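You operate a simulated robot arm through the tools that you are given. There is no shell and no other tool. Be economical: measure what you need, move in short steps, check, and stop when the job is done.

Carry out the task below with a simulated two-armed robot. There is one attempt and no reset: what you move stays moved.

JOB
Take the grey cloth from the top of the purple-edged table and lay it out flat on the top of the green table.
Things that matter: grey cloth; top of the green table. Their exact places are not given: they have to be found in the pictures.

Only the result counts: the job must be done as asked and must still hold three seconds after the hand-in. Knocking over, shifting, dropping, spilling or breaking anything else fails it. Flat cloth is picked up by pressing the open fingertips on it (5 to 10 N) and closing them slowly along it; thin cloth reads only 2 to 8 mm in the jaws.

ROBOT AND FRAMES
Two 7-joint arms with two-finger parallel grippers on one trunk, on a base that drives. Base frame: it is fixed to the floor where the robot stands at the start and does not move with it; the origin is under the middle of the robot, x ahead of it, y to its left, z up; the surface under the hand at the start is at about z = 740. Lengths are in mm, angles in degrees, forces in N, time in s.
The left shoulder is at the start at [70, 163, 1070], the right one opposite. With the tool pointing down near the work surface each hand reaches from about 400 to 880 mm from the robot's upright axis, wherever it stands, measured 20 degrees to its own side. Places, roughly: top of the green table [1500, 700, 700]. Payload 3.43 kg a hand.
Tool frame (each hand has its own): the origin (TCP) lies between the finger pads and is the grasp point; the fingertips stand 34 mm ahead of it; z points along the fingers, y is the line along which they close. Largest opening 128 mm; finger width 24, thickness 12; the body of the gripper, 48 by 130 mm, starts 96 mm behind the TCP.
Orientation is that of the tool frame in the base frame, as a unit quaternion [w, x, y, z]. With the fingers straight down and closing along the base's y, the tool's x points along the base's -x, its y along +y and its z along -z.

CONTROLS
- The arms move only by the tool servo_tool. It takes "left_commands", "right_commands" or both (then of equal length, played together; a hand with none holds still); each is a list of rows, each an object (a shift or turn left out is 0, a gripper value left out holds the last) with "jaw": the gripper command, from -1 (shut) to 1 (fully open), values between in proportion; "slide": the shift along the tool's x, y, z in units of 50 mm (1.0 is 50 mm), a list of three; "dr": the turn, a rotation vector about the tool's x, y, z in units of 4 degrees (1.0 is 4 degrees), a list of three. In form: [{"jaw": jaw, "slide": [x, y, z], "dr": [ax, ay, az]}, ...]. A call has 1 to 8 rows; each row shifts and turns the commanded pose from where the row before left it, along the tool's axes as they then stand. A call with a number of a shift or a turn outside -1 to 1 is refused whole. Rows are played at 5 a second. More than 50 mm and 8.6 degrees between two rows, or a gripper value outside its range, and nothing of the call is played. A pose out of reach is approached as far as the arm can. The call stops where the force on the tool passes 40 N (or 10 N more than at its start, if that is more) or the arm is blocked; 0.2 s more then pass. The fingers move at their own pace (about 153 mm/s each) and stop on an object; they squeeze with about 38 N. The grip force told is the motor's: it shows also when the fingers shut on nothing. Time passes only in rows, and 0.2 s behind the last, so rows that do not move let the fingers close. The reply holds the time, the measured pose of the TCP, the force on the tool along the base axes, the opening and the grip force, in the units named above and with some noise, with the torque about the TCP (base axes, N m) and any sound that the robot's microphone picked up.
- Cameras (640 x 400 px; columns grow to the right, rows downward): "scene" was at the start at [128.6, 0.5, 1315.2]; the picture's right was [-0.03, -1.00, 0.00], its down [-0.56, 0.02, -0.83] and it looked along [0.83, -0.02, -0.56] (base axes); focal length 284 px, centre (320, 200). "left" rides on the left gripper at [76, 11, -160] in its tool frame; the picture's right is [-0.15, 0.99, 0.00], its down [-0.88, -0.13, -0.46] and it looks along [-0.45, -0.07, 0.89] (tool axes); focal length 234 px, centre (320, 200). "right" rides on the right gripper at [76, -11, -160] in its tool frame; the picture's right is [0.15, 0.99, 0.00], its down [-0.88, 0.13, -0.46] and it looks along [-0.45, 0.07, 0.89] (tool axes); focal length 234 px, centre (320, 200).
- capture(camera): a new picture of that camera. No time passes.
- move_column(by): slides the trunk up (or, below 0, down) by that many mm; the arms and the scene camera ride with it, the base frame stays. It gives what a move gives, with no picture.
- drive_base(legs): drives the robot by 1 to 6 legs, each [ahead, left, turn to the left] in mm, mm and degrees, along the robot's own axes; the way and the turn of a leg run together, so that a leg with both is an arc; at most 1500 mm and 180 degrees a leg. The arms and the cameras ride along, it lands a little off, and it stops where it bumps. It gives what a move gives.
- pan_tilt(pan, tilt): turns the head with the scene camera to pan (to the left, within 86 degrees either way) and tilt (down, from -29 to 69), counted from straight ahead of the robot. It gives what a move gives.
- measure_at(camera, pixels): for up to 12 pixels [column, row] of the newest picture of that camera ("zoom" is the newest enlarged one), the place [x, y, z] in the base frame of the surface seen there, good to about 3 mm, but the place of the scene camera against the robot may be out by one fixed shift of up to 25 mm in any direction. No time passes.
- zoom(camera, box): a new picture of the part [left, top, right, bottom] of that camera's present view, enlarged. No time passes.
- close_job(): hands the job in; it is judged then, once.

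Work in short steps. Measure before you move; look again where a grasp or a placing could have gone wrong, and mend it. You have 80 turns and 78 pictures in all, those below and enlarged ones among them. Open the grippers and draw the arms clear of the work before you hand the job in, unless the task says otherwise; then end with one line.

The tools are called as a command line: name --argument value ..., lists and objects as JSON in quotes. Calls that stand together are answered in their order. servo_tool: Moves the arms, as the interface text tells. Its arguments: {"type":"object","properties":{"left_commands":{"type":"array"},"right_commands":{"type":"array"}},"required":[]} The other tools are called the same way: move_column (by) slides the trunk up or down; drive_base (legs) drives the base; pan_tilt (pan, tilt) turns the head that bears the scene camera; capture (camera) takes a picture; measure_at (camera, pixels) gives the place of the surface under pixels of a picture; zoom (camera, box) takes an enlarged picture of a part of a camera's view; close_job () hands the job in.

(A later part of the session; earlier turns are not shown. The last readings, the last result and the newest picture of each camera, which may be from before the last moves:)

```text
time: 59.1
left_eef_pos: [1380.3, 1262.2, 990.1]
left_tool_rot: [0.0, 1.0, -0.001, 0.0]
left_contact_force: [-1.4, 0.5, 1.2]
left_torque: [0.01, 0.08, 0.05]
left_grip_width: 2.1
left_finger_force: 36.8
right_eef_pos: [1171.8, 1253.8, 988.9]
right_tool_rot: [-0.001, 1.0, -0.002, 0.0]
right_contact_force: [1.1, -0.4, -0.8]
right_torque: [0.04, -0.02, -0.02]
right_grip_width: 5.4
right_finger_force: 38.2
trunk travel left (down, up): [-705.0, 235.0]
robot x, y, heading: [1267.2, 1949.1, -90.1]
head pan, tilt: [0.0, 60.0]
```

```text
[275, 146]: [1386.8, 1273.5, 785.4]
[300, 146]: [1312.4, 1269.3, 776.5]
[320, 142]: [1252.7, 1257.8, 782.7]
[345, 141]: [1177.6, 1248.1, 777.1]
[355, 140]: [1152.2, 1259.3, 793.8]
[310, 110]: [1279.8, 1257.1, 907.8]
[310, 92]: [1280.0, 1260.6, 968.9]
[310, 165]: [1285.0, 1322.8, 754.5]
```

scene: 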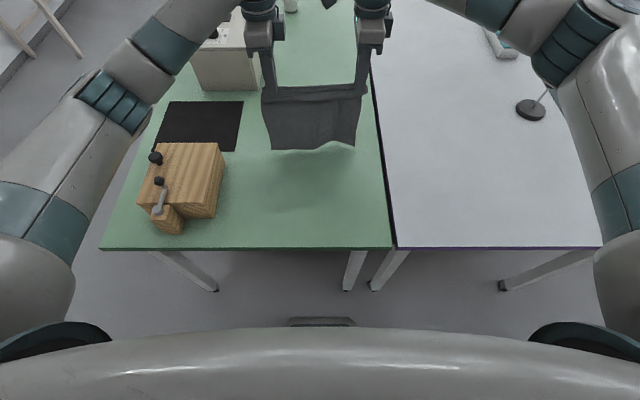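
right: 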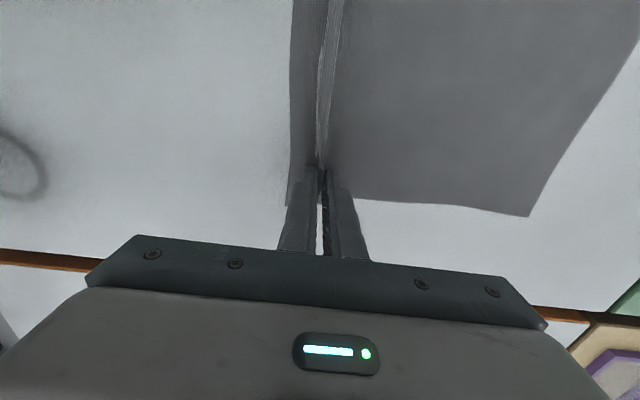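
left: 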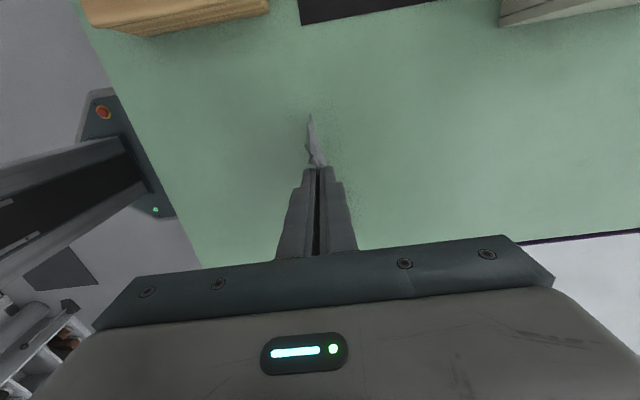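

The lower edge is about 24 mm over the top. I move the hands 40 mm farther out and lower until the edge just touches.

servo_tool --left_commands '[{"slide": [0, 0.3, 0]}, {"slide": [0, 0.3, 0]}, {"slide": [0, 0.2, 0]}, {}, {"slide": [0, 0, 0.2]}, {"slide": [0, 0, 0.2]}, {"slide": [0, 0, 0.15]}, {}]' --right_commands '[{"slide": [0, 0.3, 0]}, {"slide": [0, 0.3, 0]}, {"slide": [0, 0.2, 0]}, {}, {"slide": [0, 0, 0.2]}, {"slide": [0, 0, 0.2]}, {"slide": [0, 0, 0.15]}, {}]'

zoom --camera "scene" --box '[200, 40, 440, 190]'

```text
time: 60.9
left_eef_pos: [1379.4, 1221.3, 962.0]
left_tool_rot: [0.0, 1.0, -0.002, 0.0]
left_contact_force: [-1.7, -0.3, 0.3]
left_torque: [0.02, 0.03, 0.03]
left_grip_width: 2.1
left_finger_force: 36.4
right_eef_pos: [1172.6, 1213.1, 961.9]
right_tool_rot: [0.001, 1.0, -0.002, 0.0]
right_contact_force: [1.4, 0.3, 0.3]
right_torque: [0.02, -0.03, -0.01]
right_grip_width: 5.4
right_finger_force: 38.0
trunk travel left (down, up): [-705.0, 235.0]
robot x, y, heading: [1271.4, 1945.4, -90.3]
head pan, tilt: [0.0, 60.0]
```

```text
2.67 times, centred on (320, 115) of scene
```

zoom: 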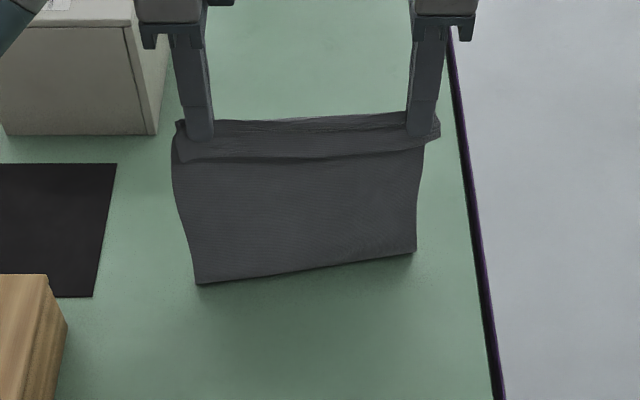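

The lower edge has just touched, slightly on the robot's side. I draw the hands back 60 mm with a small drop and look.

servo_tool --left_commands '[{"slide": [0, -0.2, 0.05]}, {"slide": [0, -0.2, 0.05]}, {"slide": [0, -0.2, 0.05]}, {"slide": [0, -0.2, 0.06]}, {"slide": [0, -0.2, 0.08]}, {"slide": [0, -0.2, 0.08]}, {}]' --right_commands '[{"slide": [0, -0.2, 0.05]}, {"slide": [0, -0.2, 0.05]}, {"slide": [0, -0.2, 0.05]}, {"slide": [0, -0.2, 0.06]}, {"slide": [0, -0.2, 0.08]}, {"slide": [0, -0.2, 0.08]}, {}]'

zoom --camera "scene" --box '[200, 40, 440, 190]'

capture --camera "left"

capture --camera "right"

```text
time: 62.5
left_eef_pos: [1379.8, 1281.7, 943.0]
left_tool_rot: [-0.001, 1.0, -0.002, 0.0]
left_contact_force: [-2.3, 0.3, -0.4]
left_torque: [0.02, 0.07, 0.02]
left_grip_width: 1.9
left_finger_force: 36.7
right_eef_pos: [1171.6, 1273.3, 944.0]
right_tool_rot: [0.0, 1.0, -0.002, 0.0]
right_contact_force: [0.5, -0.4, -0.4]
right_torque: [0.02, 0.01, -0.02]
right_grip_width: 5.6
right_finger_force: 37.7
trunk travel left (down, up): [-705.0, 235.0]
robot x, y, heading: [1265.9, 1944.7, -90.2]
head pan, tilt: [0.0, 60.0]
```

```text
2.67 times, centred on (320, 115) of scene
```

zoom: 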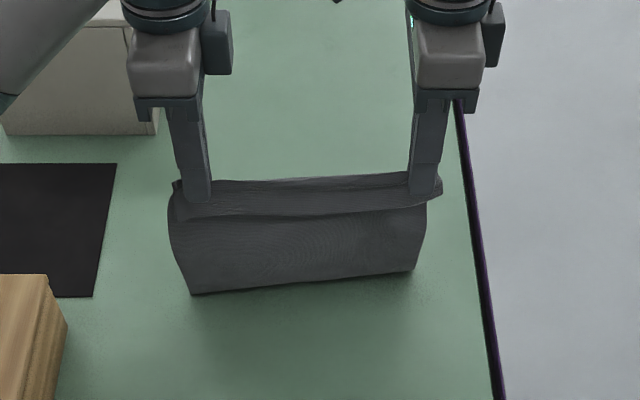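

```text
47 pictures are left
```

left: 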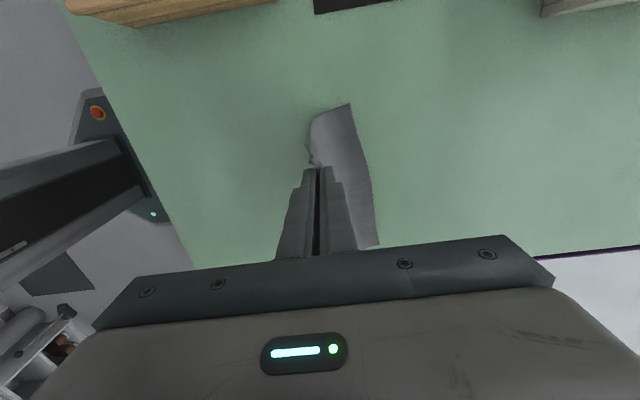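

```text
46 pictures are left
```

right: 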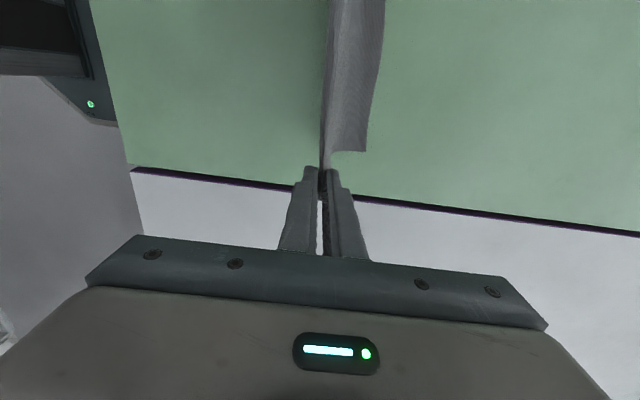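

The lower edge stays put on the far side, as wanted. I continue the arc: back and down.

servo_tool --left_commands '[{"slide": [0, -0.25, 0.1]}, {"slide": [0, -0.25, 0.12]}, {"slide": [0, -0.25, 0.15]}, {"slide": [0, -0.25, 0.2]}, {"slide": [0, -0.25, 0.25]}, {"slide": [0, -0.2, 0.25]}, {}]' --right_commands '[{"slide": [0, -0.25, 0.1]}, {"slide": [0, -0.25, 0.12]}, {"slide": [0, -0.25, 0.15]}, {"slide": [0, -0.25, 0.2]}, {"slide": [0, -0.25, 0.25]}, {"slide": [0, -0.2, 0.25]}, {}]'

zoom --camera "scene" --box '[200, 60, 440, 210]'

capture --camera "left"

capture --camera "right"

```text
time: 64.1
left_eef_pos: [1381.0, 1354.2, 889.9]
left_tool_rot: [0.001, 1.0, -0.002, -0.001]
left_contact_force: [-3.0, -0.6, -0.5]
left_torque: [-0.02, 0.04, 0.02]
left_grip_width: 2.3
left_finger_force: 36.7
right_eef_pos: [1171.4, 1348.1, 889.4]
right_tool_rot: [0.0, 1.0, -0.002, 0.0]
right_contact_force: [1.6, 0.0, 0.2]
right_torque: [0.0, -0.06, 0.0]
right_grip_width: 5.6
right_finger_force: 38.0
trunk travel left (down, up): [-705.0, 235.0]
robot x, y, heading: [1269.3, 1945.9, -89.9]
head pan, tilt: [0.0, 60.0]
```

```text
2.67 times, centred on (320, 135) of scene
```

zoom: 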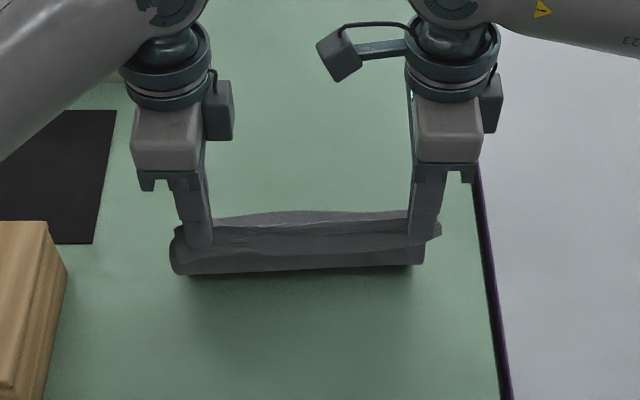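

```text
44 pictures are left
```

left: 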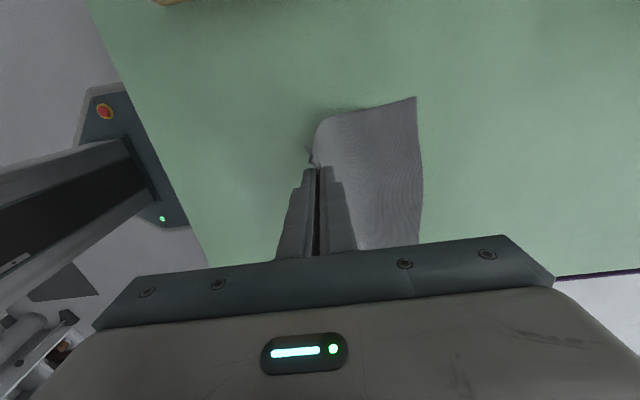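

```text
43 pictures are left
```

right: 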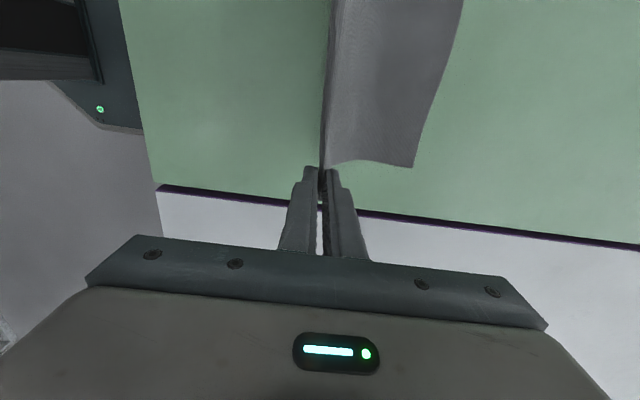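

Laying down well. I measure the far edge to plan the rest.

measure_at --camera "left" --pixels '[[416, 98], [422, 170], [350, 125]]'

measure_at --camera "right" --pixels '[[412, 166], [440, 80], [350, 160]]'

```text
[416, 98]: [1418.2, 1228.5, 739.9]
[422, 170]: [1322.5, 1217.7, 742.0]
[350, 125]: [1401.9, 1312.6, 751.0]
```

```text
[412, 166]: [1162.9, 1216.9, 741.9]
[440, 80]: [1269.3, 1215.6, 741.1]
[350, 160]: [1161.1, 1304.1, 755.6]
```

Far edge lies straight at y≈1218. I continue back 55 and down 75 mm.

servo_tool --left_commands '[{"slide": [0, -0.3, 0.2]}, {"slide": [0, -0.3, 0.3]}, {"slide": [0, -0.25, 0.3]}, {"slide": [0, -0.2, 0.35]}, {"slide": [0, -0.1, 0.3]}, {}]' --right_commands '[{"slide": [0, -0.3, 0.2]}, {"slide": [0, -0.3, 0.3]}, {"slide": [0, -0.25, 0.3]}, {"slide": [0, -0.2, 0.35]}, {"slide": [0, -0.1, 0.3]}, {}]'

zoom --camera "scene" --box '[200, 80, 440, 230]'

capture --camera "left"

```text
time: 65.5
left_eef_pos: [1379.4, 1413.0, 818.2]
left_tool_rot: [-0.001, 1.0, -0.002, 0.0]
left_contact_force: [-1.2, 0.1, 0.9]
left_torque: [0.04, 0.06, 0.04]
left_grip_width: 1.7
left_finger_force: 36.5
right_eef_pos: [1171.4, 1402.4, 817.1]
right_tool_rot: [0.0, 1.0, -0.001, 0.0]
right_contact_force: [1.2, -0.3, 0.3]
right_torque: [-0.01, -0.01, 0.0]
right_grip_width: 5.7
right_finger_force: 37.5
trunk travel left (down, up): [-705.0, 235.0]
robot x, y, heading: [1270.4, 1949.2, -90.0]
head pan, tilt: [0.0, 60.0]
```

```text
2.67 times, centred on (320, 155) of scene
```

zoom: 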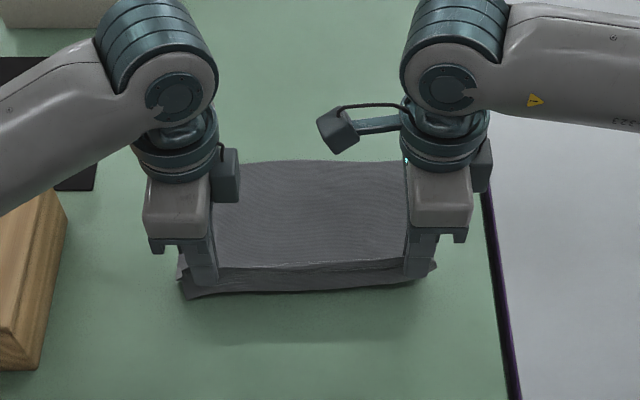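

```text
41 pictures are left
```

left: 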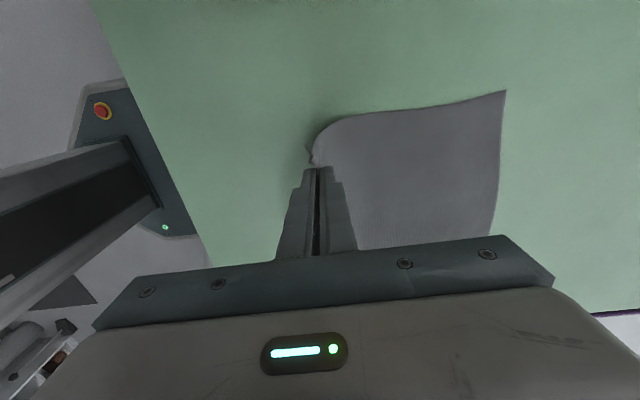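

I lower the last 35 mm with a slight pull back, so the fold comes to rest on the table.

servo_tool --left_commands '[{"slide": [0, -0.12, 0.2]}, {"slide": [0, -0.1, 0.2]}, {"slide": [0, -0.05, 0.15]}, {"slide": [0, 0, 0.1]}, {"slide": [0, 0, 0.1]}, {}]' --right_commands '[{"slide": [0, -0.12, 0.2]}, {"slide": [0, -0.1, 0.2]}, {"slide": [0, -0.05, 0.15]}, {"slide": [0, 0, 0.1]}, {"slide": [0, 0, 0.1]}, {}]'

zoom --camera "scene" --box '[200, 80, 440, 230]'

capture --camera "left"

```text
time: 66.9
left_eef_pos: [1380.3, 1425.5, 778.9]
left_tool_rot: [0.0, 1.0, -0.001, 0.0]
left_contact_force: [-1.4, -0.1, -0.1]
left_torque: [-0.01, 0.08, 0.02]
left_grip_width: 2.1
left_finger_force: 36.6
right_eef_pos: [1172.7, 1416.2, 779.7]
right_tool_rot: [0.0, 1.0, -0.001, 0.0]
right_contact_force: [1.8, -0.1, 1.1]
right_torque: [0.02, -0.03, -0.03]
right_grip_width: 5.3
right_finger_force: 37.7
trunk travel left (down, up): [-705.0, 235.0]
robot x, y, heading: [1266.2, 1946.6, -90.0]
head pan, tilt: [0.0, 60.0]
```

```text
2.67 times, centred on (320, 155) of scene
```

zoom: 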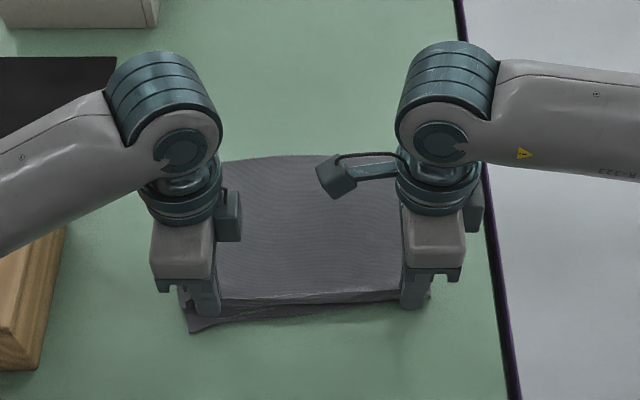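

```text
39 pictures are left
```

left: 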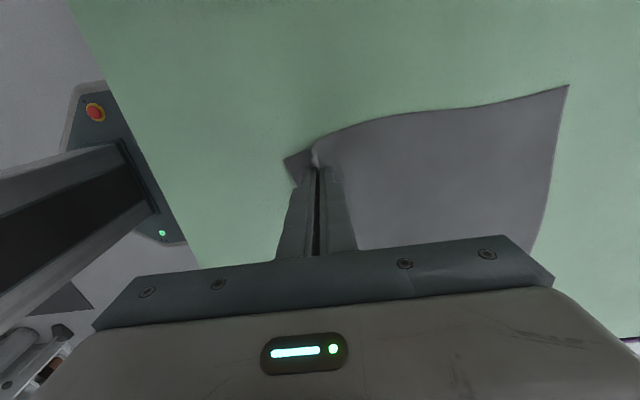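

The flap lies outward as before the lift. I lower to light contact.

servo_tool --left_commands '[{"slide": [0, 0, 0.05]}, {"slide": [0, 0, 0.03]}, {}]' --right_commands '[{"slide": [0, 0, 0.05]}, {"slide": [0, 0, 0.03]}, {}]'

capture --camera "right"

```text
time: 67.7
left_eef_pos: [1379.6, 1426.9, 775.5]
left_tool_rot: [-0.001, 1.0, -0.001, 0.0]
left_contact_force: [-2.2, -0.7, 0.9]
left_torque: [-0.02, 0.06, 0.04]
left_grip_width: 2.0
left_finger_force: 36.7
right_eef_pos: [1172.4, 1415.9, 775.9]
right_tool_rot: [0.001, 1.0, -0.002, 0.0]
right_contact_force: [0.7, 0.1, 9.1]
right_torque: [-0.03, -0.06, 0.0]
right_grip_width: 5.6
right_finger_force: 37.5
trunk travel left (down, up): [-705.0, 235.0]
robot x, y, heading: [1266.0, 1944.9, -90.0]
head pan, tilt: [0.0, 60.0]
```

```text
38 pictures are left
```

right: 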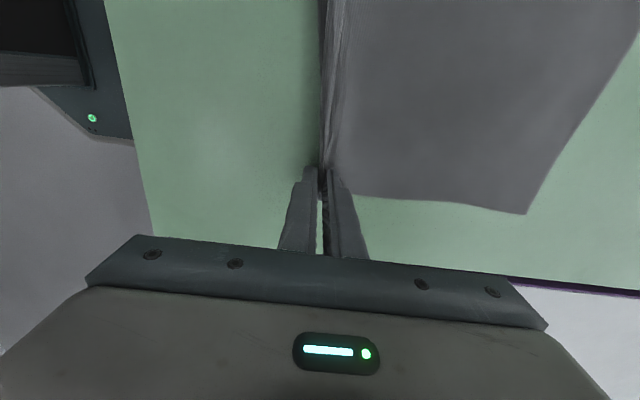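

On the right the flap is not visible beside the finger: it's tucked under. I raise both hands ~45 mm to free it and come down again moving slightly forward so the flap trails toward the robot.

servo_tool --left_commands '[{"slide": [0, 0, -0.4]}, {"slide": [0, 0, -0.4]}, {"slide": [0, 0, -0.3]}, {}, {}]' --right_commands '[{"slide": [0, 0, -0.4]}, {"slide": [0, 0, -0.4]}, {"slide": [0, 0, -0.3]}, {}, {}]'

capture --camera "right"

zoom --camera "scene" --box '[240, 140, 400, 240]'

```text
time: 68.9
left_eef_pos: [1379.3, 1425.0, 830.7]
left_tool_rot: [0.0, 1.0, -0.002, 0.0]
left_contact_force: [-1.8, -0.7, 0.0]
left_torque: [0.0, 0.03, 0.0]
left_grip_width: 1.9
left_finger_force: 37.1
right_eef_pos: [1172.3, 1414.4, 829.8]
right_tool_rot: [0.0, 1.0, -0.001, 0.0]
right_contact_force: [1.9, 0.5, 0.0]
right_torque: [0.01, -0.03, 0.0]
right_grip_width: 5.4
right_finger_force: 38.2
trunk travel left (down, up): [-705.0, 235.0]
robot x, y, heading: [1269.2, 1945.0, -90.4]
head pan, tilt: [0.0, 60.0]
```

```text
37 pictures are left
```

right: 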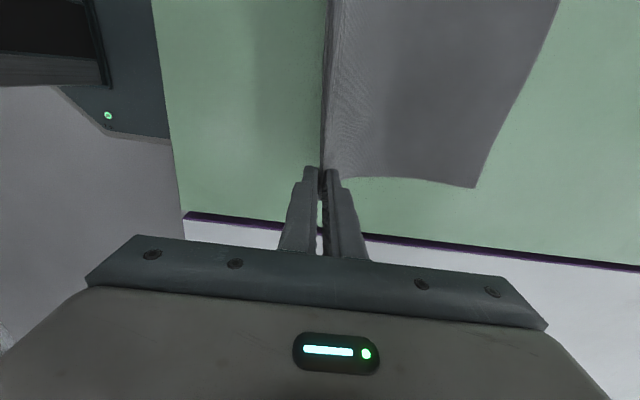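

```text
4.00 times, centred on (320, 190) of scene
```

zoom: 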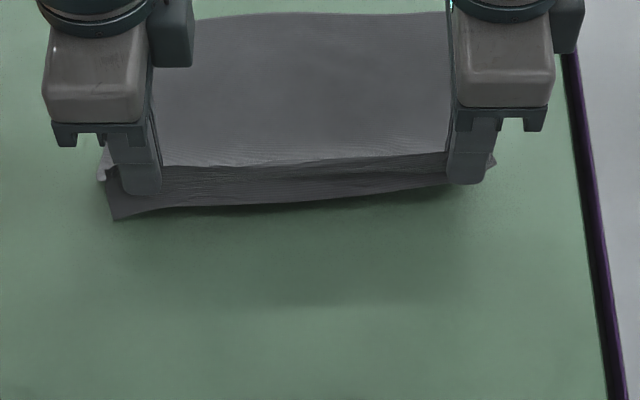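

Flap is free now, hanging down. I pull back 25 mm, then come down while moving forward 25 mm.

servo_tool --left_commands '[{"slide": [0, -0.25, 0]}, {"slide": [0, -0.25, 0.1]}, {"slide": [0, 0, 0.2]}, {"slide": [0, 0.15, 0.2]}, {"slide": [0, 0.15, 0.2]}, {"slide": [0, 0.15, 0.2]}, {"slide": [0, 0.05, 0.12]}, {}]' --right_commands '[{"slide": [0, -0.25, 0]}, {"slide": [0, -0.25, 0.2]}, {"slide": [0, 0, 0.25]}, {"slide": [0, 0.15, 0.2]}, {"slide": [0, 0.15, 0.15]}, {"slide": [0, 0.15, 0.12]}, {"slide": [0, 0.05, 0.1]}, {}]'

capture --camera "right"

zoom --camera "scene" --box '[240, 140, 400, 240]'

```text
time: 70.7
left_eef_pos: [1381.4, 1426.3, 778.4]
left_tool_rot: [0.0, 1.0, -0.002, 0.001]
left_contact_force: [-2.2, -0.4, 1.4]
left_torque: [-0.02, 0.09, 0.0]
left_grip_width: 2.2
left_finger_force: 37.0
right_eef_pos: [1172.0, 1416.7, 779.6]
right_tool_rot: [-0.001, 1.0, -0.001, 0.0]
right_contact_force: [2.4, 0.7, 0.2]
right_torque: [0.02, -0.05, -0.01]
right_grip_width: 5.6
right_finger_force: 38.0
trunk travel left (down, up): [-705.0, 235.0]
robot x, y, heading: [1269.8, 1949.6, -90.2]
head pan, tilt: [0.0, 60.0]
```

```text
35 pictures are left
```

right: 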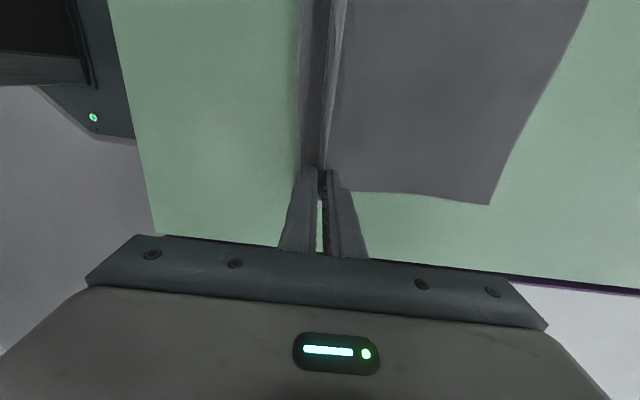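

```text
4.00 times, centred on (320, 190) of scene
```

zoom: 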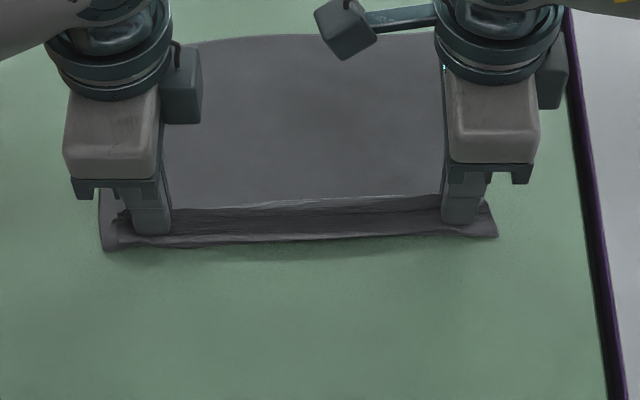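

The flap now lies outward on both sides. I lower to light contact and open slowly so the fingers spread the fold.

servo_tool --left_commands '[{"slide": [0, 0, 0.05]}, {"slide": [0, 0, 0.02]}, {}]' --right_commands '[{"slide": [0, 0, 0.05]}, {"slide": [0, 0, 0.02]}, {}]'

servo_tool --left_commands '[{"jaw": -0.9}, {"jaw": -0.8}, {"jaw": -0.7}, {"jaw": -0.6}, {"jaw": -0.5}, {"jaw": -0.4}, {"jaw": -0.3}, {"jaw": -0.2}]' --right_commands '[{"jaw": -0.9}, {"jaw": -0.8}, {"jaw": -0.7}, {"jaw": -0.6}, {"jaw": -0.5}, {"jaw": -0.4}, {"jaw": -0.3}, {"jaw": -0.2}]'

capture --camera "right"

zoom --camera "scene" --box '[240, 140, 400, 240]'

```text
time: 71.5
left_eef_pos: [1381.0, 1426.1, 775.5]
left_tool_rot: [0.0, 1.0, -0.001, 0.0]
left_contact_force: [-1.8, -1.5, 4.2]
left_torque: [0.01, 0.08, -0.01]
left_grip_width: 1.9
left_finger_force: 36.7
right_eef_pos: [1171.9, 1416.5, 776.1]
right_tool_rot: [0.0, 1.0, -0.002, 0.0]
right_contact_force: [3.2, -1.1, 5.7]
right_torque: [0.0, -0.04, 0.0]
right_grip_width: 5.7
right_finger_force: 38.1
trunk travel left (down, up): [-705.0, 235.0]
robot x, y, heading: [1267.4, 1946.7, -90.4]
head pan, tilt: [0.0, 60.0]
```

```text
time: 73.3
left_eef_pos: [1381.6, 1424.8, 775.7]
left_tool_rot: [0.0, 1.0, -0.002, 0.0]
left_contact_force: [0.1, 0.3, 3.7]
left_torque: [0.1, -0.01, 0.05]
left_grip_width: 50.9
left_finger_force: 0.0
right_eef_pos: [1171.2, 1416.2, 775.4]
right_tool_rot: [0.0, 1.0, -0.002, 0.0]
right_contact_force: [0.5, -0.3, 4.1]
right_torque: [0.11, -0.02, -0.01]
right_grip_width: 50.9
right_finger_force: 0.1
trunk travel left (down, up): [-705.0, 235.0]
robot x, y, heading: [1269.2, 1947.1, -90.1]
head pan, tilt: [0.0, 60.0]
```

```text
33 pictures are left
```

right: 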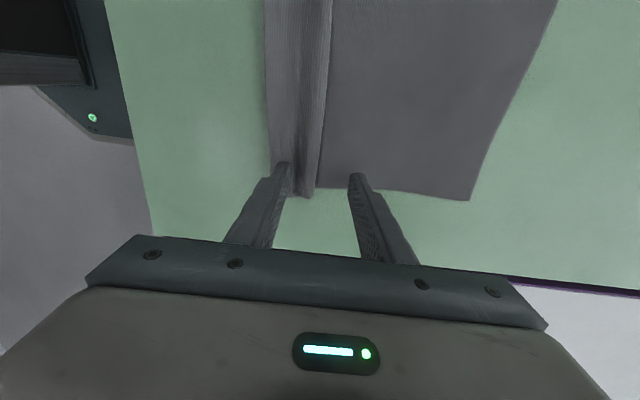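

```text
4.00 times, centred on (320, 190) of scene
```

zoom: 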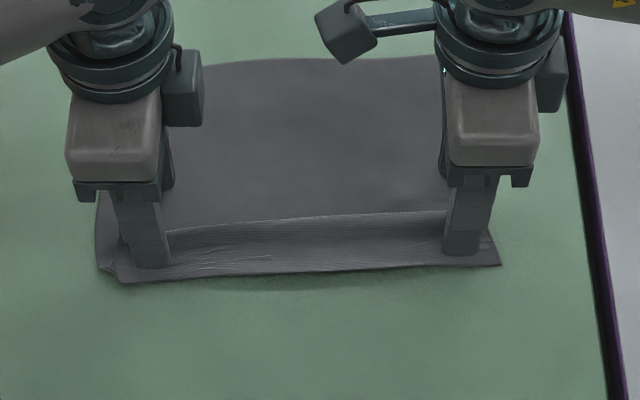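

The fold mostly spread; a small ridge remains between the fingers. I keep opening under light pressure to stretch it out.

servo_tool --left_commands '[{"jaw": -0.12}, {"jaw": -0.04}, {"jaw": 0.04}, {"jaw": 0.12}, {"jaw": 0.2}, {"jaw": 0.28}, {}]' --right_commands '[{"jaw": -0.12}, {"jaw": -0.04}, {"jaw": 0.04}, {"jaw": 0.12}, {"jaw": 0.2}, {"jaw": 0.28}, {}]'

capture --camera "right"

capture --camera "left"

zoom --camera "scene" --box '[240, 140, 400, 240]'

```text
time: 74.9
left_eef_pos: [1379.5, 1426.0, 776.7]
left_tool_rot: [0.0, 1.0, -0.002, 0.0]
left_contact_force: [0.0, -0.2, 3.6]
left_torque: [0.2, 0.01, 0.04]
left_grip_width: 81.5
left_finger_force: 0.1
right_eef_pos: [1170.6, 1416.3, 775.8]
right_tool_rot: [0.0, 1.0, -0.002, -0.001]
right_contact_force: [0.2, -0.4, 3.7]
right_torque: [0.17, 0.03, -0.01]
right_grip_width: 81.4
right_finger_force: 0.1
trunk travel left (down, up): [-705.0, 235.0]
robot x, y, heading: [1269.3, 1950.3, -90.3]
head pan, tilt: [0.0, 60.0]
```

```text
31 pictures are left
```

right: 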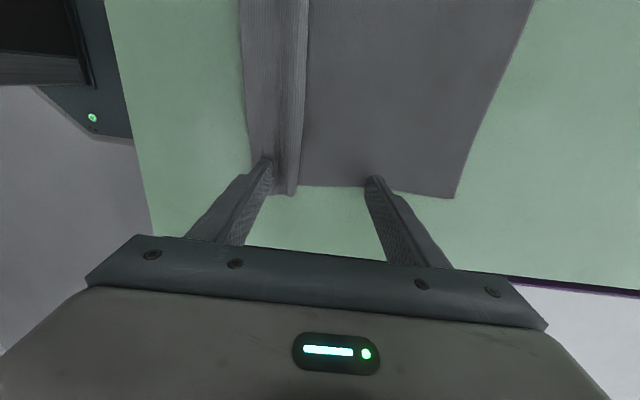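

```text
30 pictures are left
```

left: 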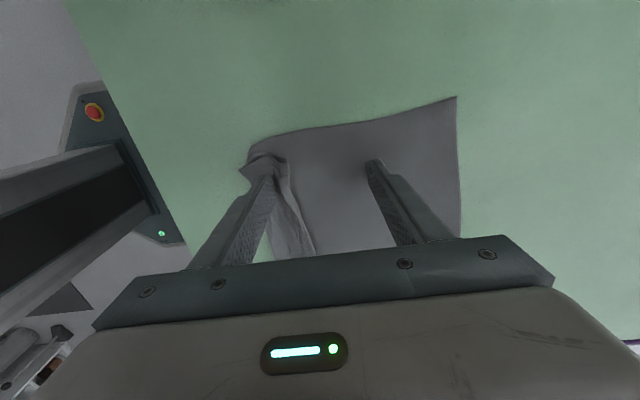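

```text
4.00 times, centred on (320, 190) of scene
```

zoom: 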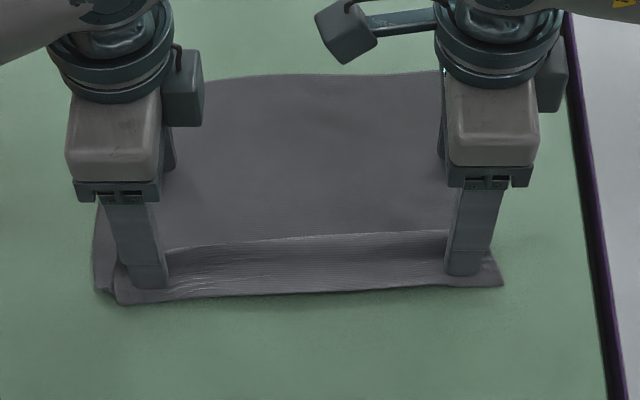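

The ridge remains while the cloth slid toward the robot a little. I lift both hands 100 mm to look at the cloth properly.

servo_tool --left_commands '[{"slide": [0, 0, -0.3]}, {"slide": [0, 0, -0.9]}, {"slide": [0, 0, -0.9]}, {"slide": [0.5, 0, -0.8]}, {"slide": [0, 0, 0]}]' --right_commands '[{"slide": [0, 0, -0.3]}, {"slide": [0, 0, -0.9]}, {"slide": [0, 0, -0.9]}, {"slide": [-0.5, 0, -0.8]}, {}]'

zoom --camera "scene" --box '[220, 120, 412, 240]'

capture --camera "right"

capture --camera "left"

```text
time: 76.1
left_eef_pos: [1406.1, 1425.3, 920.7]
left_tool_rot: [-0.001, 1.0, -0.002, 0.001]
left_contact_force: [0.2, -0.2, 0.6]
left_torque: [0.04, 0.0, -0.03]
left_grip_width: 81.5
left_finger_force: 0.0
right_eef_pos: [1144.6, 1414.2, 920.3]
right_tool_rot: [0.0, 1.0, -0.002, 0.001]
right_contact_force: [0.0, 0.2, 0.8]
right_torque: [0.04, 0.01, 0.0]
right_grip_width: 81.8
right_finger_force: 0.0
trunk travel left (down, up): [-705.0, 235.0]
robot x, y, heading: [1268.7, 1949.4, -90.3]
head pan, tilt: [0.0, 60.0]
```

```text
3.33 times, centred on (316, 180) of scene
```

zoom: 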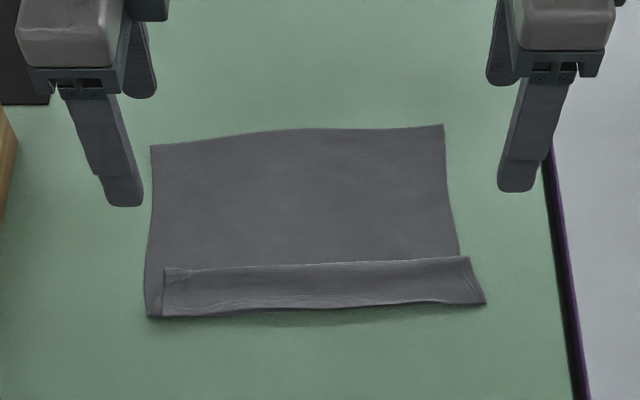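

```text
27 pictures are left
```

right: 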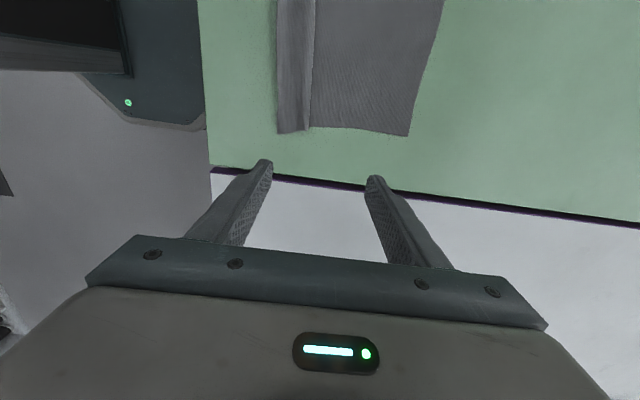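

```text
26 pictures are left
```

left: 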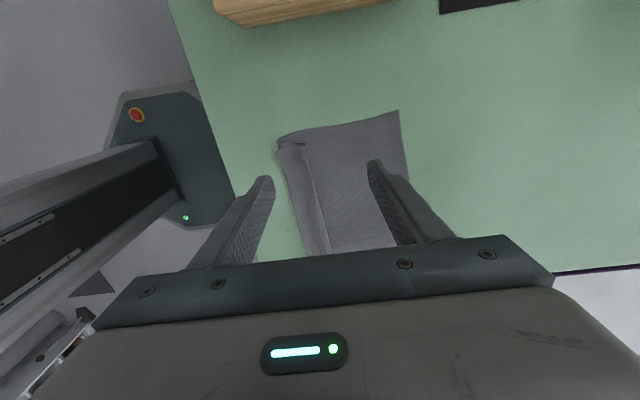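

The near strip now looks folded back on top of the cloth (its edge at zoom row ~265). I measure the outline.

measure_at --camera "zoom" --pixels '[[152, 147], [443, 127], [458, 250], [468, 258], [484, 301], [315, 310], [150, 315], [166, 270], [315, 264], [315, 285], [315, 200], [315, 325]]'

zoom --camera "scene" --box '[256, 185, 376, 225]'

```text
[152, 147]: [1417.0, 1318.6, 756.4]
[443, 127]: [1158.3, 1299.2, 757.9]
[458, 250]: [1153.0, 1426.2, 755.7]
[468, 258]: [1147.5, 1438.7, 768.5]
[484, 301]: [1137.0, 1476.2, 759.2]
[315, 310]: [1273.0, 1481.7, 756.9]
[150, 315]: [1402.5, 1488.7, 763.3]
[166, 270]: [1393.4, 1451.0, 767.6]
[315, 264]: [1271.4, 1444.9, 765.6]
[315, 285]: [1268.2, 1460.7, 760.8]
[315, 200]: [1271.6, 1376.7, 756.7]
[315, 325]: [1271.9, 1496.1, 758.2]
```

```text
5.33 times, centred on (316, 205) of scene
```

zoom: 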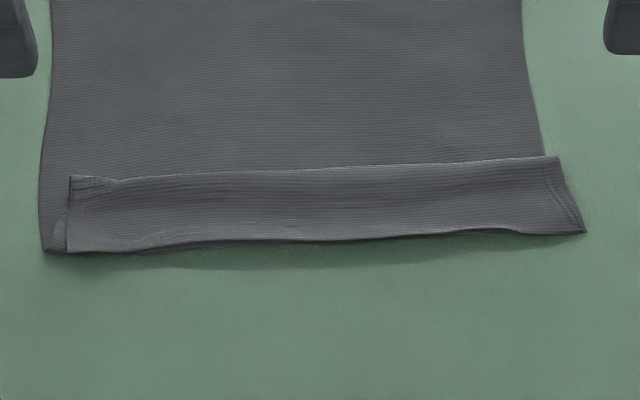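

Lengths (175 visible + a 42 mm strip) show a toppled Z-fold: crest at y≈1443 with the near edge on top. I'll first drag the whole cloth ~85 mm farther onto the table to make room, pressing near its far edge, then spread the fold with far fingers anchored.

servo_tool --left_commands '[{"jaw": -0.5, "slide": [-0.42, 0.8, 0]}, {"slide": [0, 0.8, 0]}, {"slide": [0, 0, 0.9]}, {"slide": [0, 0, 0.9]}, {"slide": [0, 0, 0.7]}, {"slide": [0, 0, 0.25]}, {}]' --right_commands '[{"jaw": -0.5, "slide": [0.5, 0.8, 0]}, {"slide": [0.3, 0.88, 0]}, {"slide": [0, 0, 0.9]}, {"slide": [0, 0, 0.9]}, {"slide": [0, 0, 0.7]}, {"slide": [0, 0, 0.25]}, {}]'

servo_tool --left_commands '[{"slide": [0, 0, 0.06]}, {"slide": [0, 0, 0.05]}, {}]' --right_commands '[{"slide": [0, 0, 0.06]}, {"slide": [0, 0, 0.05]}, {}]'

```text
time: 77.7
left_eef_pos: [1385.1, 1345.9, 783.7]
left_tool_rot: [0.001, 1.0, -0.001, 0.001]
left_contact_force: [0.4, 0.3, -0.2]
left_torque: [0.0, 0.03, 0.0]
left_grip_width: 32.0
left_finger_force: 0.2
right_eef_pos: [1187.3, 1332.8, 781.9]
right_tool_rot: [0.0, 1.0, -0.002, 0.0]
right_contact_force: [0.1, 0.4, -0.8]
right_torque: [0.0, 0.01, -0.02]
right_grip_width: 31.9
right_finger_force: 0.2
trunk travel left (down, up): [-705.0, 235.0]
robot x, y, heading: [1267.8, 1945.9, -90.1]
head pan, tilt: [0.0, 60.0]
```

```text
time: 78.5
left_eef_pos: [1383.9, 1345.0, 778.6]
left_tool_rot: [0.0, 1.0, -0.002, 0.0]
left_contact_force: [0.0, -0.8, -0.8]
left_torque: [0.0, 0.03, 0.03]
left_grip_width: 32.3
left_finger_force: 0.0
right_eef_pos: [1185.9, 1332.6, 777.7]
right_tool_rot: [0.0, 1.0, -0.001, -0.001]
right_contact_force: [0.3, 0.3, 0.0]
right_torque: [0.03, -0.01, 0.01]
right_grip_width: 32.0
right_finger_force: 0.1
trunk travel left (down, up): [-705.0, 235.0]
robot x, y, heading: [1272.6, 1947.1, -90.3]
head pan, tilt: [0.0, 60.0]
```

Not touching yet; I go down 3–4 mm more.

servo_tool --left_commands '[{"slide": [0, 0, 0.04]}, {"slide": [0, 0, 0.03]}, {"slide": [0, 0, 0.015]}, {}]' --right_commands '[{"slide": [0, 0, 0.04]}, {"slide": [0, 0, 0.025]}, {"slide": [0, 0, 0.015]}, {}]'

```text
time: 79.5
left_eef_pos: [1384.3, 1345.9, 775.8]
left_tool_rot: [0.0, 1.0, -0.002, 0.0]
left_contact_force: [0.3, -0.3, 10.2]
left_torque: [0.02, -0.05, 0.02]
left_grip_width: 31.9
left_finger_force: 0.0
right_eef_pos: [1187.4, 1333.9, 776.1]
right_tool_rot: [0.0, 1.0, -0.001, 0.0]
right_contact_force: [-0.3, -1.0, 4.5]
right_torque: [0.01, 0.04, 0.02]
right_grip_width: 32.1
right_finger_force: 0.0
trunk travel left (down, up): [-705.0, 235.0]
robot x, y, heading: [1266.4, 1945.2, -90.1]
head pan, tilt: [0.0, 60.0]
```

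Left 10 N, right 4.5 N: I press the right a little more and drag both away from the robot 85 mm.

servo_tool --left_commands '[{}, {"slide": [0, 0.2, 0]}, {"slide": [0, 0.25, 0]}, {"slide": [0, 0.25, 0]}, {"slide": [0, 0.25, 0]}, {"slide": [0, 0.25, 0]}, {"slide": [0, 0.25, 0]}, {"slide": [0, 0.25, 0]}]' --right_commands '[{"slide": [0, 0, 0.02]}, {"slide": [0, 0.2, 0]}, {"slide": [0, 0.25, 0]}, {"slide": [0, 0.25, 0]}, {"slide": [0, 0.25, 0]}, {"slide": [0, 0.25, 0]}, {"slide": [0, 0.25, 0]}, {"slide": [0, 0.25, 0]}]'

zoom --camera "scene" --box '[220, 90, 412, 210]'

```text
time: 81.3
left_eef_pos: [1384.4, 1263.0, 775.5]
left_tool_rot: [0.0, 1.0, -0.001, 0.0]
left_contact_force: [0.0, 0.6, 3.7]
left_torque: [0.05, 0.03, -0.01]
left_grip_width: 32.1
left_finger_force: 0.1
right_eef_pos: [1186.2, 1249.4, 775.2]
right_tool_rot: [0.001, 1.0, -0.002, 0.0]
right_contact_force: [1.3, 2.8, 20.0]
right_torque: [0.41, 0.12, -0.03]
right_grip_width: 32.3
right_finger_force: 0.2
trunk travel left (down, up): [-705.0, 235.0]
robot x, y, heading: [1270.8, 1946.2, -90.3]
head pan, tilt: [0.0, 60.0]
```

```text
3.33 times, centred on (316, 150) of scene
```

zoom: 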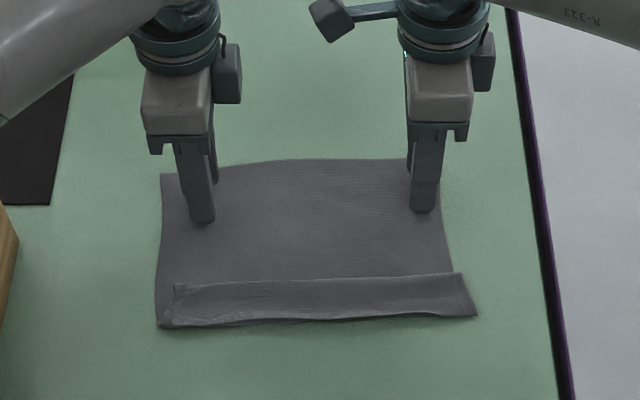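

The drag worked cleanly. I measure the crest and edge at their new places.

measure_at --camera "zoom" --pixels '[[176, 284], [320, 279], [455, 272], [170, 325], [320, 320], [472, 316], [162, 176], [410, 160], [451, 268], [158, 310]]'

servo_tool --left_commands '[{"jaw": -0.3, "slide": [0, 0, -0.5]}, {"slide": [0, -0.9, 0]}, {"slide": [0, -0.5, 0]}, {}]' --right_commands '[{"jaw": -0.3, "slide": [0, 0, -0.5]}, {"slide": [0, -0.9, 0]}, {"slide": [0, -0.5, 0]}, {}]'

capture --camera "left"

capture --camera "right"

```text
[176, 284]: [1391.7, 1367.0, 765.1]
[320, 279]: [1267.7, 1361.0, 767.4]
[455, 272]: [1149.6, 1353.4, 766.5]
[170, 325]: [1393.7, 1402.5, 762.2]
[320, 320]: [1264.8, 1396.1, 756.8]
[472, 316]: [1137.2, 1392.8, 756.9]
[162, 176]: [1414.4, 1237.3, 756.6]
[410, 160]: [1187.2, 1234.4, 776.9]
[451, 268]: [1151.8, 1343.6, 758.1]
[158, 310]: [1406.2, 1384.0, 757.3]
```

```text
time: 82.3
left_eef_pos: [1382.9, 1329.5, 799.2]
left_tool_rot: [0.001, 1.0, -0.001, 0.0]
left_contact_force: [0.1, -0.7, 0.0]
left_torque: [-0.02, 0.0, 0.0]
left_grip_width: 44.5
left_finger_force: 0.0
right_eef_pos: [1188.4, 1318.4, 796.9]
right_tool_rot: [0.0, 1.0, -0.002, 0.0]
right_contact_force: [0.3, -0.6, 0.4]
right_torque: [-0.01, -0.02, -0.01]
right_grip_width: 44.9
right_finger_force: 0.0
trunk travel left (down, up): [-705.0, 235.0]
robot x, y, heading: [1267.1, 1945.0, -89.9]
head pan, tilt: [0.0, 60.0]
```

```text
23 pictures are left
```

left: 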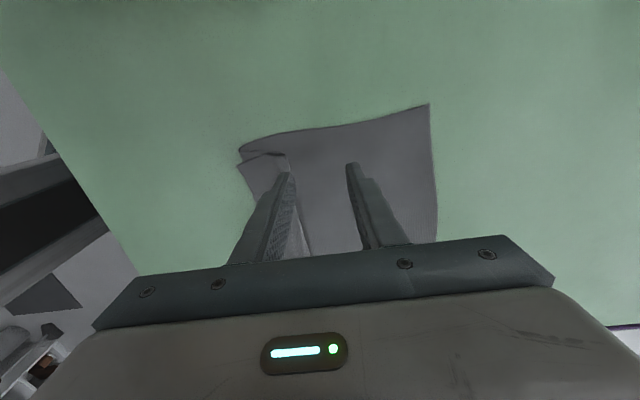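

```text
22 pictures are left
```

right: 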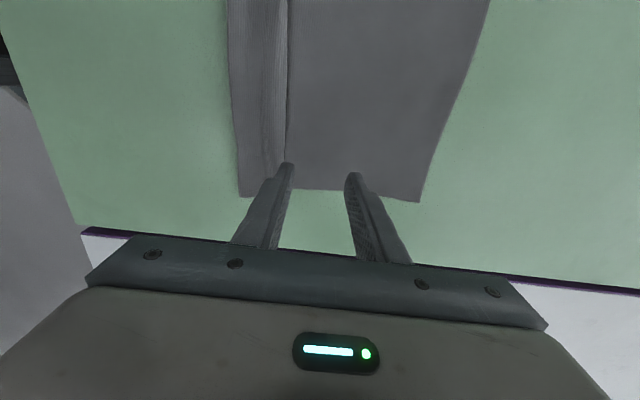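

The left view confirms the Z-fold. I place each hand with the near finger on the top strip and the far finger on the main cloth, tilted 7° so the far finger presses harder and anchors it.

servo_tool --left_commands '[{"slide": [-0.16, -0.39, 0]}, {"dr": [0.875, 0, 0]}, {"dr": [0.875, 0, 0]}, {"slide": [0, 0, 0.3]}, {}]' --right_commands '[{"slide": [0, -0.41, 0]}, {"dr": [0.875, 0, 0]}, {"dr": [0.875, 0, 0]}, {"slide": [0, 0, 0.27]}, {}]'

capture --camera "left"

```text
time: 83.5
left_eef_pos: [1376.8, 1352.0, 784.2]
left_tool_rot: [-0.062, 0.998, -0.002, 0.001]
left_contact_force: [0.6, 0.6, 0.3]
left_torque: [-0.02, -0.03, 0.0]
left_grip_width: 44.6
left_finger_force: 0.1
right_eef_pos: [1187.1, 1339.8, 783.7]
right_tool_rot: [-0.061, 0.998, -0.002, 0.0]
right_contact_force: [0.3, 0.3, -0.5]
right_torque: [0.04, -0.03, 0.0]
right_grip_width: 44.8
right_finger_force: 0.1
trunk travel left (down, up): [-705.0, 235.0]
robot x, y, heading: [1270.2, 1945.2, -90.1]
head pan, tilt: [0.0, 60.0]
```

```text
21 pictures are left
```

left: 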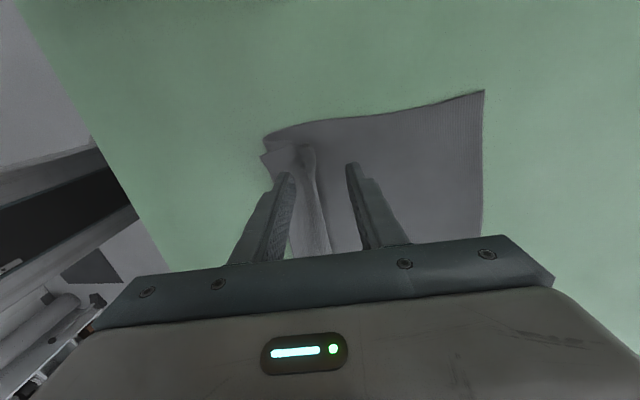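

The crest sits between the fingers and the far finger is lower. I go down to contact.

servo_tool --left_commands '[{"slide": [0, 0, 0.05]}, {"slide": [0, 0, 0.04]}, {"slide": [0, 0, 0.02]}, {}]' --right_commands '[{"slide": [0, 0, 0.05]}, {"slide": [0, 0, 0.04]}, {"slide": [0, 0, 0.02]}, {}]'

```text
time: 84.5
left_eef_pos: [1376.6, 1351.5, 778.6]
left_tool_rot: [-0.062, 0.998, -0.002, 0.0]
left_contact_force: [0.5, 0.5, 2.9]
left_torque: [-0.08, 0.04, 0.01]
left_grip_width: 44.7
left_finger_force: 0.0
right_eef_pos: [1186.9, 1340.4, 778.7]
right_tool_rot: [-0.061, 0.998, -0.002, -0.001]
right_contact_force: [0.0, -0.3, 0.4]
right_torque: [-0.01, 0.0, 0.02]
right_grip_width: 44.5
right_finger_force: 0.0
trunk travel left (down, up): [-705.0, 235.0]
robot x, y, heading: [1265.3, 1946.9, -90.4]
head pan, tilt: [0.0, 60.0]
```

Contact is at the far fingers (torque −0.08), as intended. I press 1–1.5 mm more.

servo_tool --left_commands '[{"slide": [0, 0, 0.02]}, {}]' --right_commands '[{"slide": [0, 0, 0.03]}, {}]'

```text
time: 85.1
left_eef_pos: [1375.9, 1353.3, 779.0]
left_tool_rot: [-0.061, 0.998, -0.001, 0.0]
left_contact_force: [1.2, -2.0, 9.3]
left_torque: [-0.29, -0.08, 0.05]
left_grip_width: 45.0
left_finger_force: 0.0
right_eef_pos: [1186.6, 1340.8, 778.4]
right_tool_rot: [-0.06, 0.998, -0.002, 0.0]
right_contact_force: [0.5, -0.3, 7.2]
right_torque: [-0.28, 0.04, 0.0]
right_grip_width: 45.2
right_finger_force: 0.4
trunk travel left (down, up): [-705.0, 235.0]
robot x, y, heading: [1271.7, 1946.0, -90.0]
head pan, tilt: [0.0, 60.0]
```

All the load is on the far fingers; the near ones barely touch. I lessen the tilt by 1.6° to bring them onto the strip, then begin opening with the far fingers held in place.

servo_tool --left_commands '[{"slide": [0, 0, 0.015], "dr": [-0.4, 0, 0]}, {}, {"jaw": -0.2, "slide": [0, -0.064, 0.006], "dr": [-0.06, 0, 0]}, {"jaw": -0.1, "slide": [0, -0.064, 0.006], "dr": [-0.06, 0, 0]}, {"jaw": 0.0, "slide": [0, -0.064, 0.005], "dr": [-0.06, 0, 0]}, {}]' --right_commands '[{"slide": [0, 0, 0.02], "dr": [-0.4, 0, 0]}, {}, {"jaw": -0.2, "slide": [0, -0.064, 0.006], "dr": [-0.06, 0, 0]}, {"jaw": -0.1, "slide": [0, -0.064, 0.006], "dr": [-0.06, 0, 0]}, {"jaw": 0.0, "slide": [0, -0.064, 0.005], "dr": [-0.06, 0, 0]}, {}]'

capture --camera "left"

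capture --camera "right"

```text
time: 86.5
left_eef_pos: [1375.8, 1364.0, 778.7]
left_tool_rot: [-0.04, 0.999, -0.002, 0.0]
left_contact_force: [0.0, -3.6, 14.6]
left_torque: [-0.71, -0.02, 0.01]
left_grip_width: 65.0
left_finger_force: 0.9
right_eef_pos: [1187.0, 1352.8, 778.4]
right_tool_rot: [-0.039, 0.999, -0.002, -0.001]
right_contact_force: [1.5, -1.3, 10.5]
right_torque: [-0.5, -0.01, 0.02]
right_grip_width: 64.7
right_finger_force: 0.7
trunk travel left (down, up): [-705.0, 235.0]
robot x, y, heading: [1268.4, 1948.0, -90.1]
head pan, tilt: [0.0, 60.0]
```

```text
20 pictures are left
```

left: 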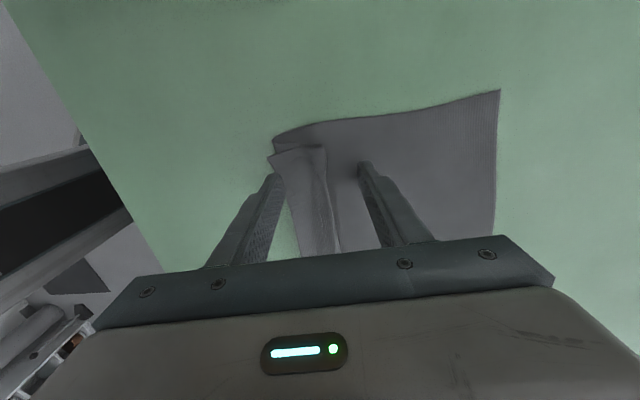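

```text
19 pictures are left
```

right: 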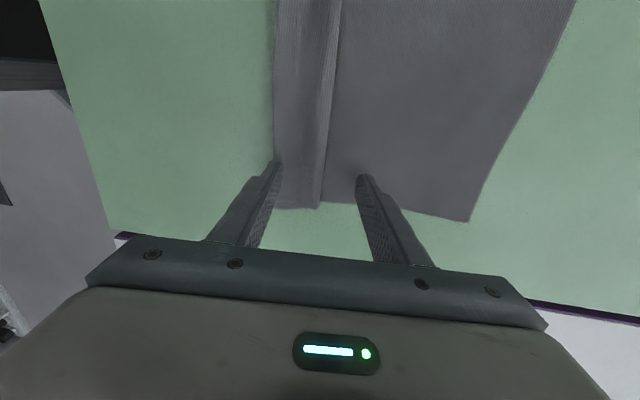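

The far fingers anchor well, but the near ones slid off without gripping the strip. I lift, return, and retry with only ~1.8° of tilt so both fingers bear.

servo_tool --left_commands '[{"slide": [0, 0, -0.3]}, {"jaw": -0.32, "slide": [0, 0.24, 0], "dr": [-0.68, 0, 0]}, {"slide": [0, 0, 0.2]}, {}]' --right_commands '[{"slide": [0, 0, -0.3]}, {"jaw": -0.32, "slide": [0, 0.22, 0], "dr": [-0.68, 0, 0]}, {"slide": [0, 0, 0.2]}, {}]'

servo_tool --left_commands '[{"slide": [0, 0, 0.06]}, {"slide": [0, 0, 0.03]}, {"slide": [0, 0, 0.02]}, {}]' --right_commands '[{"slide": [0, 0, 0.06]}, {"slide": [0, 0, 0.03]}, {"slide": [0, 0, 0.02]}, {}]'

```text
time: 87.5
left_eef_pos: [1376.8, 1350.3, 779.9]
left_tool_rot: [-0.018, 1.0, -0.002, 0.0]
left_contact_force: [-0.2, 0.9, 0.3]
left_torque: [0.01, -0.01, 0.04]
left_grip_width: 43.7
left_finger_force: 0.1
right_eef_pos: [1187.2, 1340.7, 781.4]
right_tool_rot: [-0.016, 1.0, -0.001, 0.0]
right_contact_force: [-0.5, 0.1, -0.3]
right_torque: [-0.02, -0.01, 0.0]
right_grip_width: 43.5
right_finger_force: 0.0
trunk travel left (down, up): [-705.0, 235.0]
robot x, y, heading: [1268.6, 1946.9, -90.1]
head pan, tilt: [0.0, 60.0]
```

```text
time: 88.5
left_eef_pos: [1375.9, 1351.2, 775.7]
left_tool_rot: [-0.016, 1.0, -0.001, 0.0]
left_contact_force: [-0.3, -1.5, 8.2]
left_torque: [-0.27, 0.02, -0.05]
left_grip_width: 43.6
left_finger_force: 0.1
right_eef_pos: [1187.5, 1339.4, 776.3]
right_tool_rot: [-0.017, 1.0, -0.001, 0.0]
right_contact_force: [0.3, -0.2, 2.3]
right_torque: [-0.05, 0.01, 0.0]
right_grip_width: 43.7
right_finger_force: 0.2
trunk travel left (down, up): [-705.0, 235.0]
robot x, y, heading: [1267.5, 1948.4, -90.4]
head pan, tilt: [0.0, 60.0]
```

Still all on the far fingers, so the strip is thin. I take away another 1° and press slightly.

servo_tool --left_commands '[{"slide": [0, 0, 0.012], "dr": [-0.25, 0, 0]}, {}]' --right_commands '[{"slide": [0, 0, 0.028], "dr": [-0.25, 0, 0]}, {}]'

```text
time: 89.1
left_eef_pos: [1375.9, 1350.5, 775.4]
left_tool_rot: [-0.007, 1.0, -0.002, 0.0]
left_contact_force: [0.5, -0.3, 9.9]
left_torque: [-0.2, 0.0, 0.01]
left_grip_width: 43.6
left_finger_force: 0.0
right_eef_pos: [1187.5, 1340.4, 775.5]
right_tool_rot: [-0.007, 1.0, -0.002, 0.0]
right_contact_force: [-0.4, 0.5, 7.9]
right_torque: [-0.11, 0.07, -0.04]
right_grip_width: 43.4
right_finger_force: 0.0
trunk travel left (down, up): [-705.0, 235.0]
robot x, y, heading: [1269.0, 1945.5, -90.3]
head pan, tilt: [0.0, 60.0]
```

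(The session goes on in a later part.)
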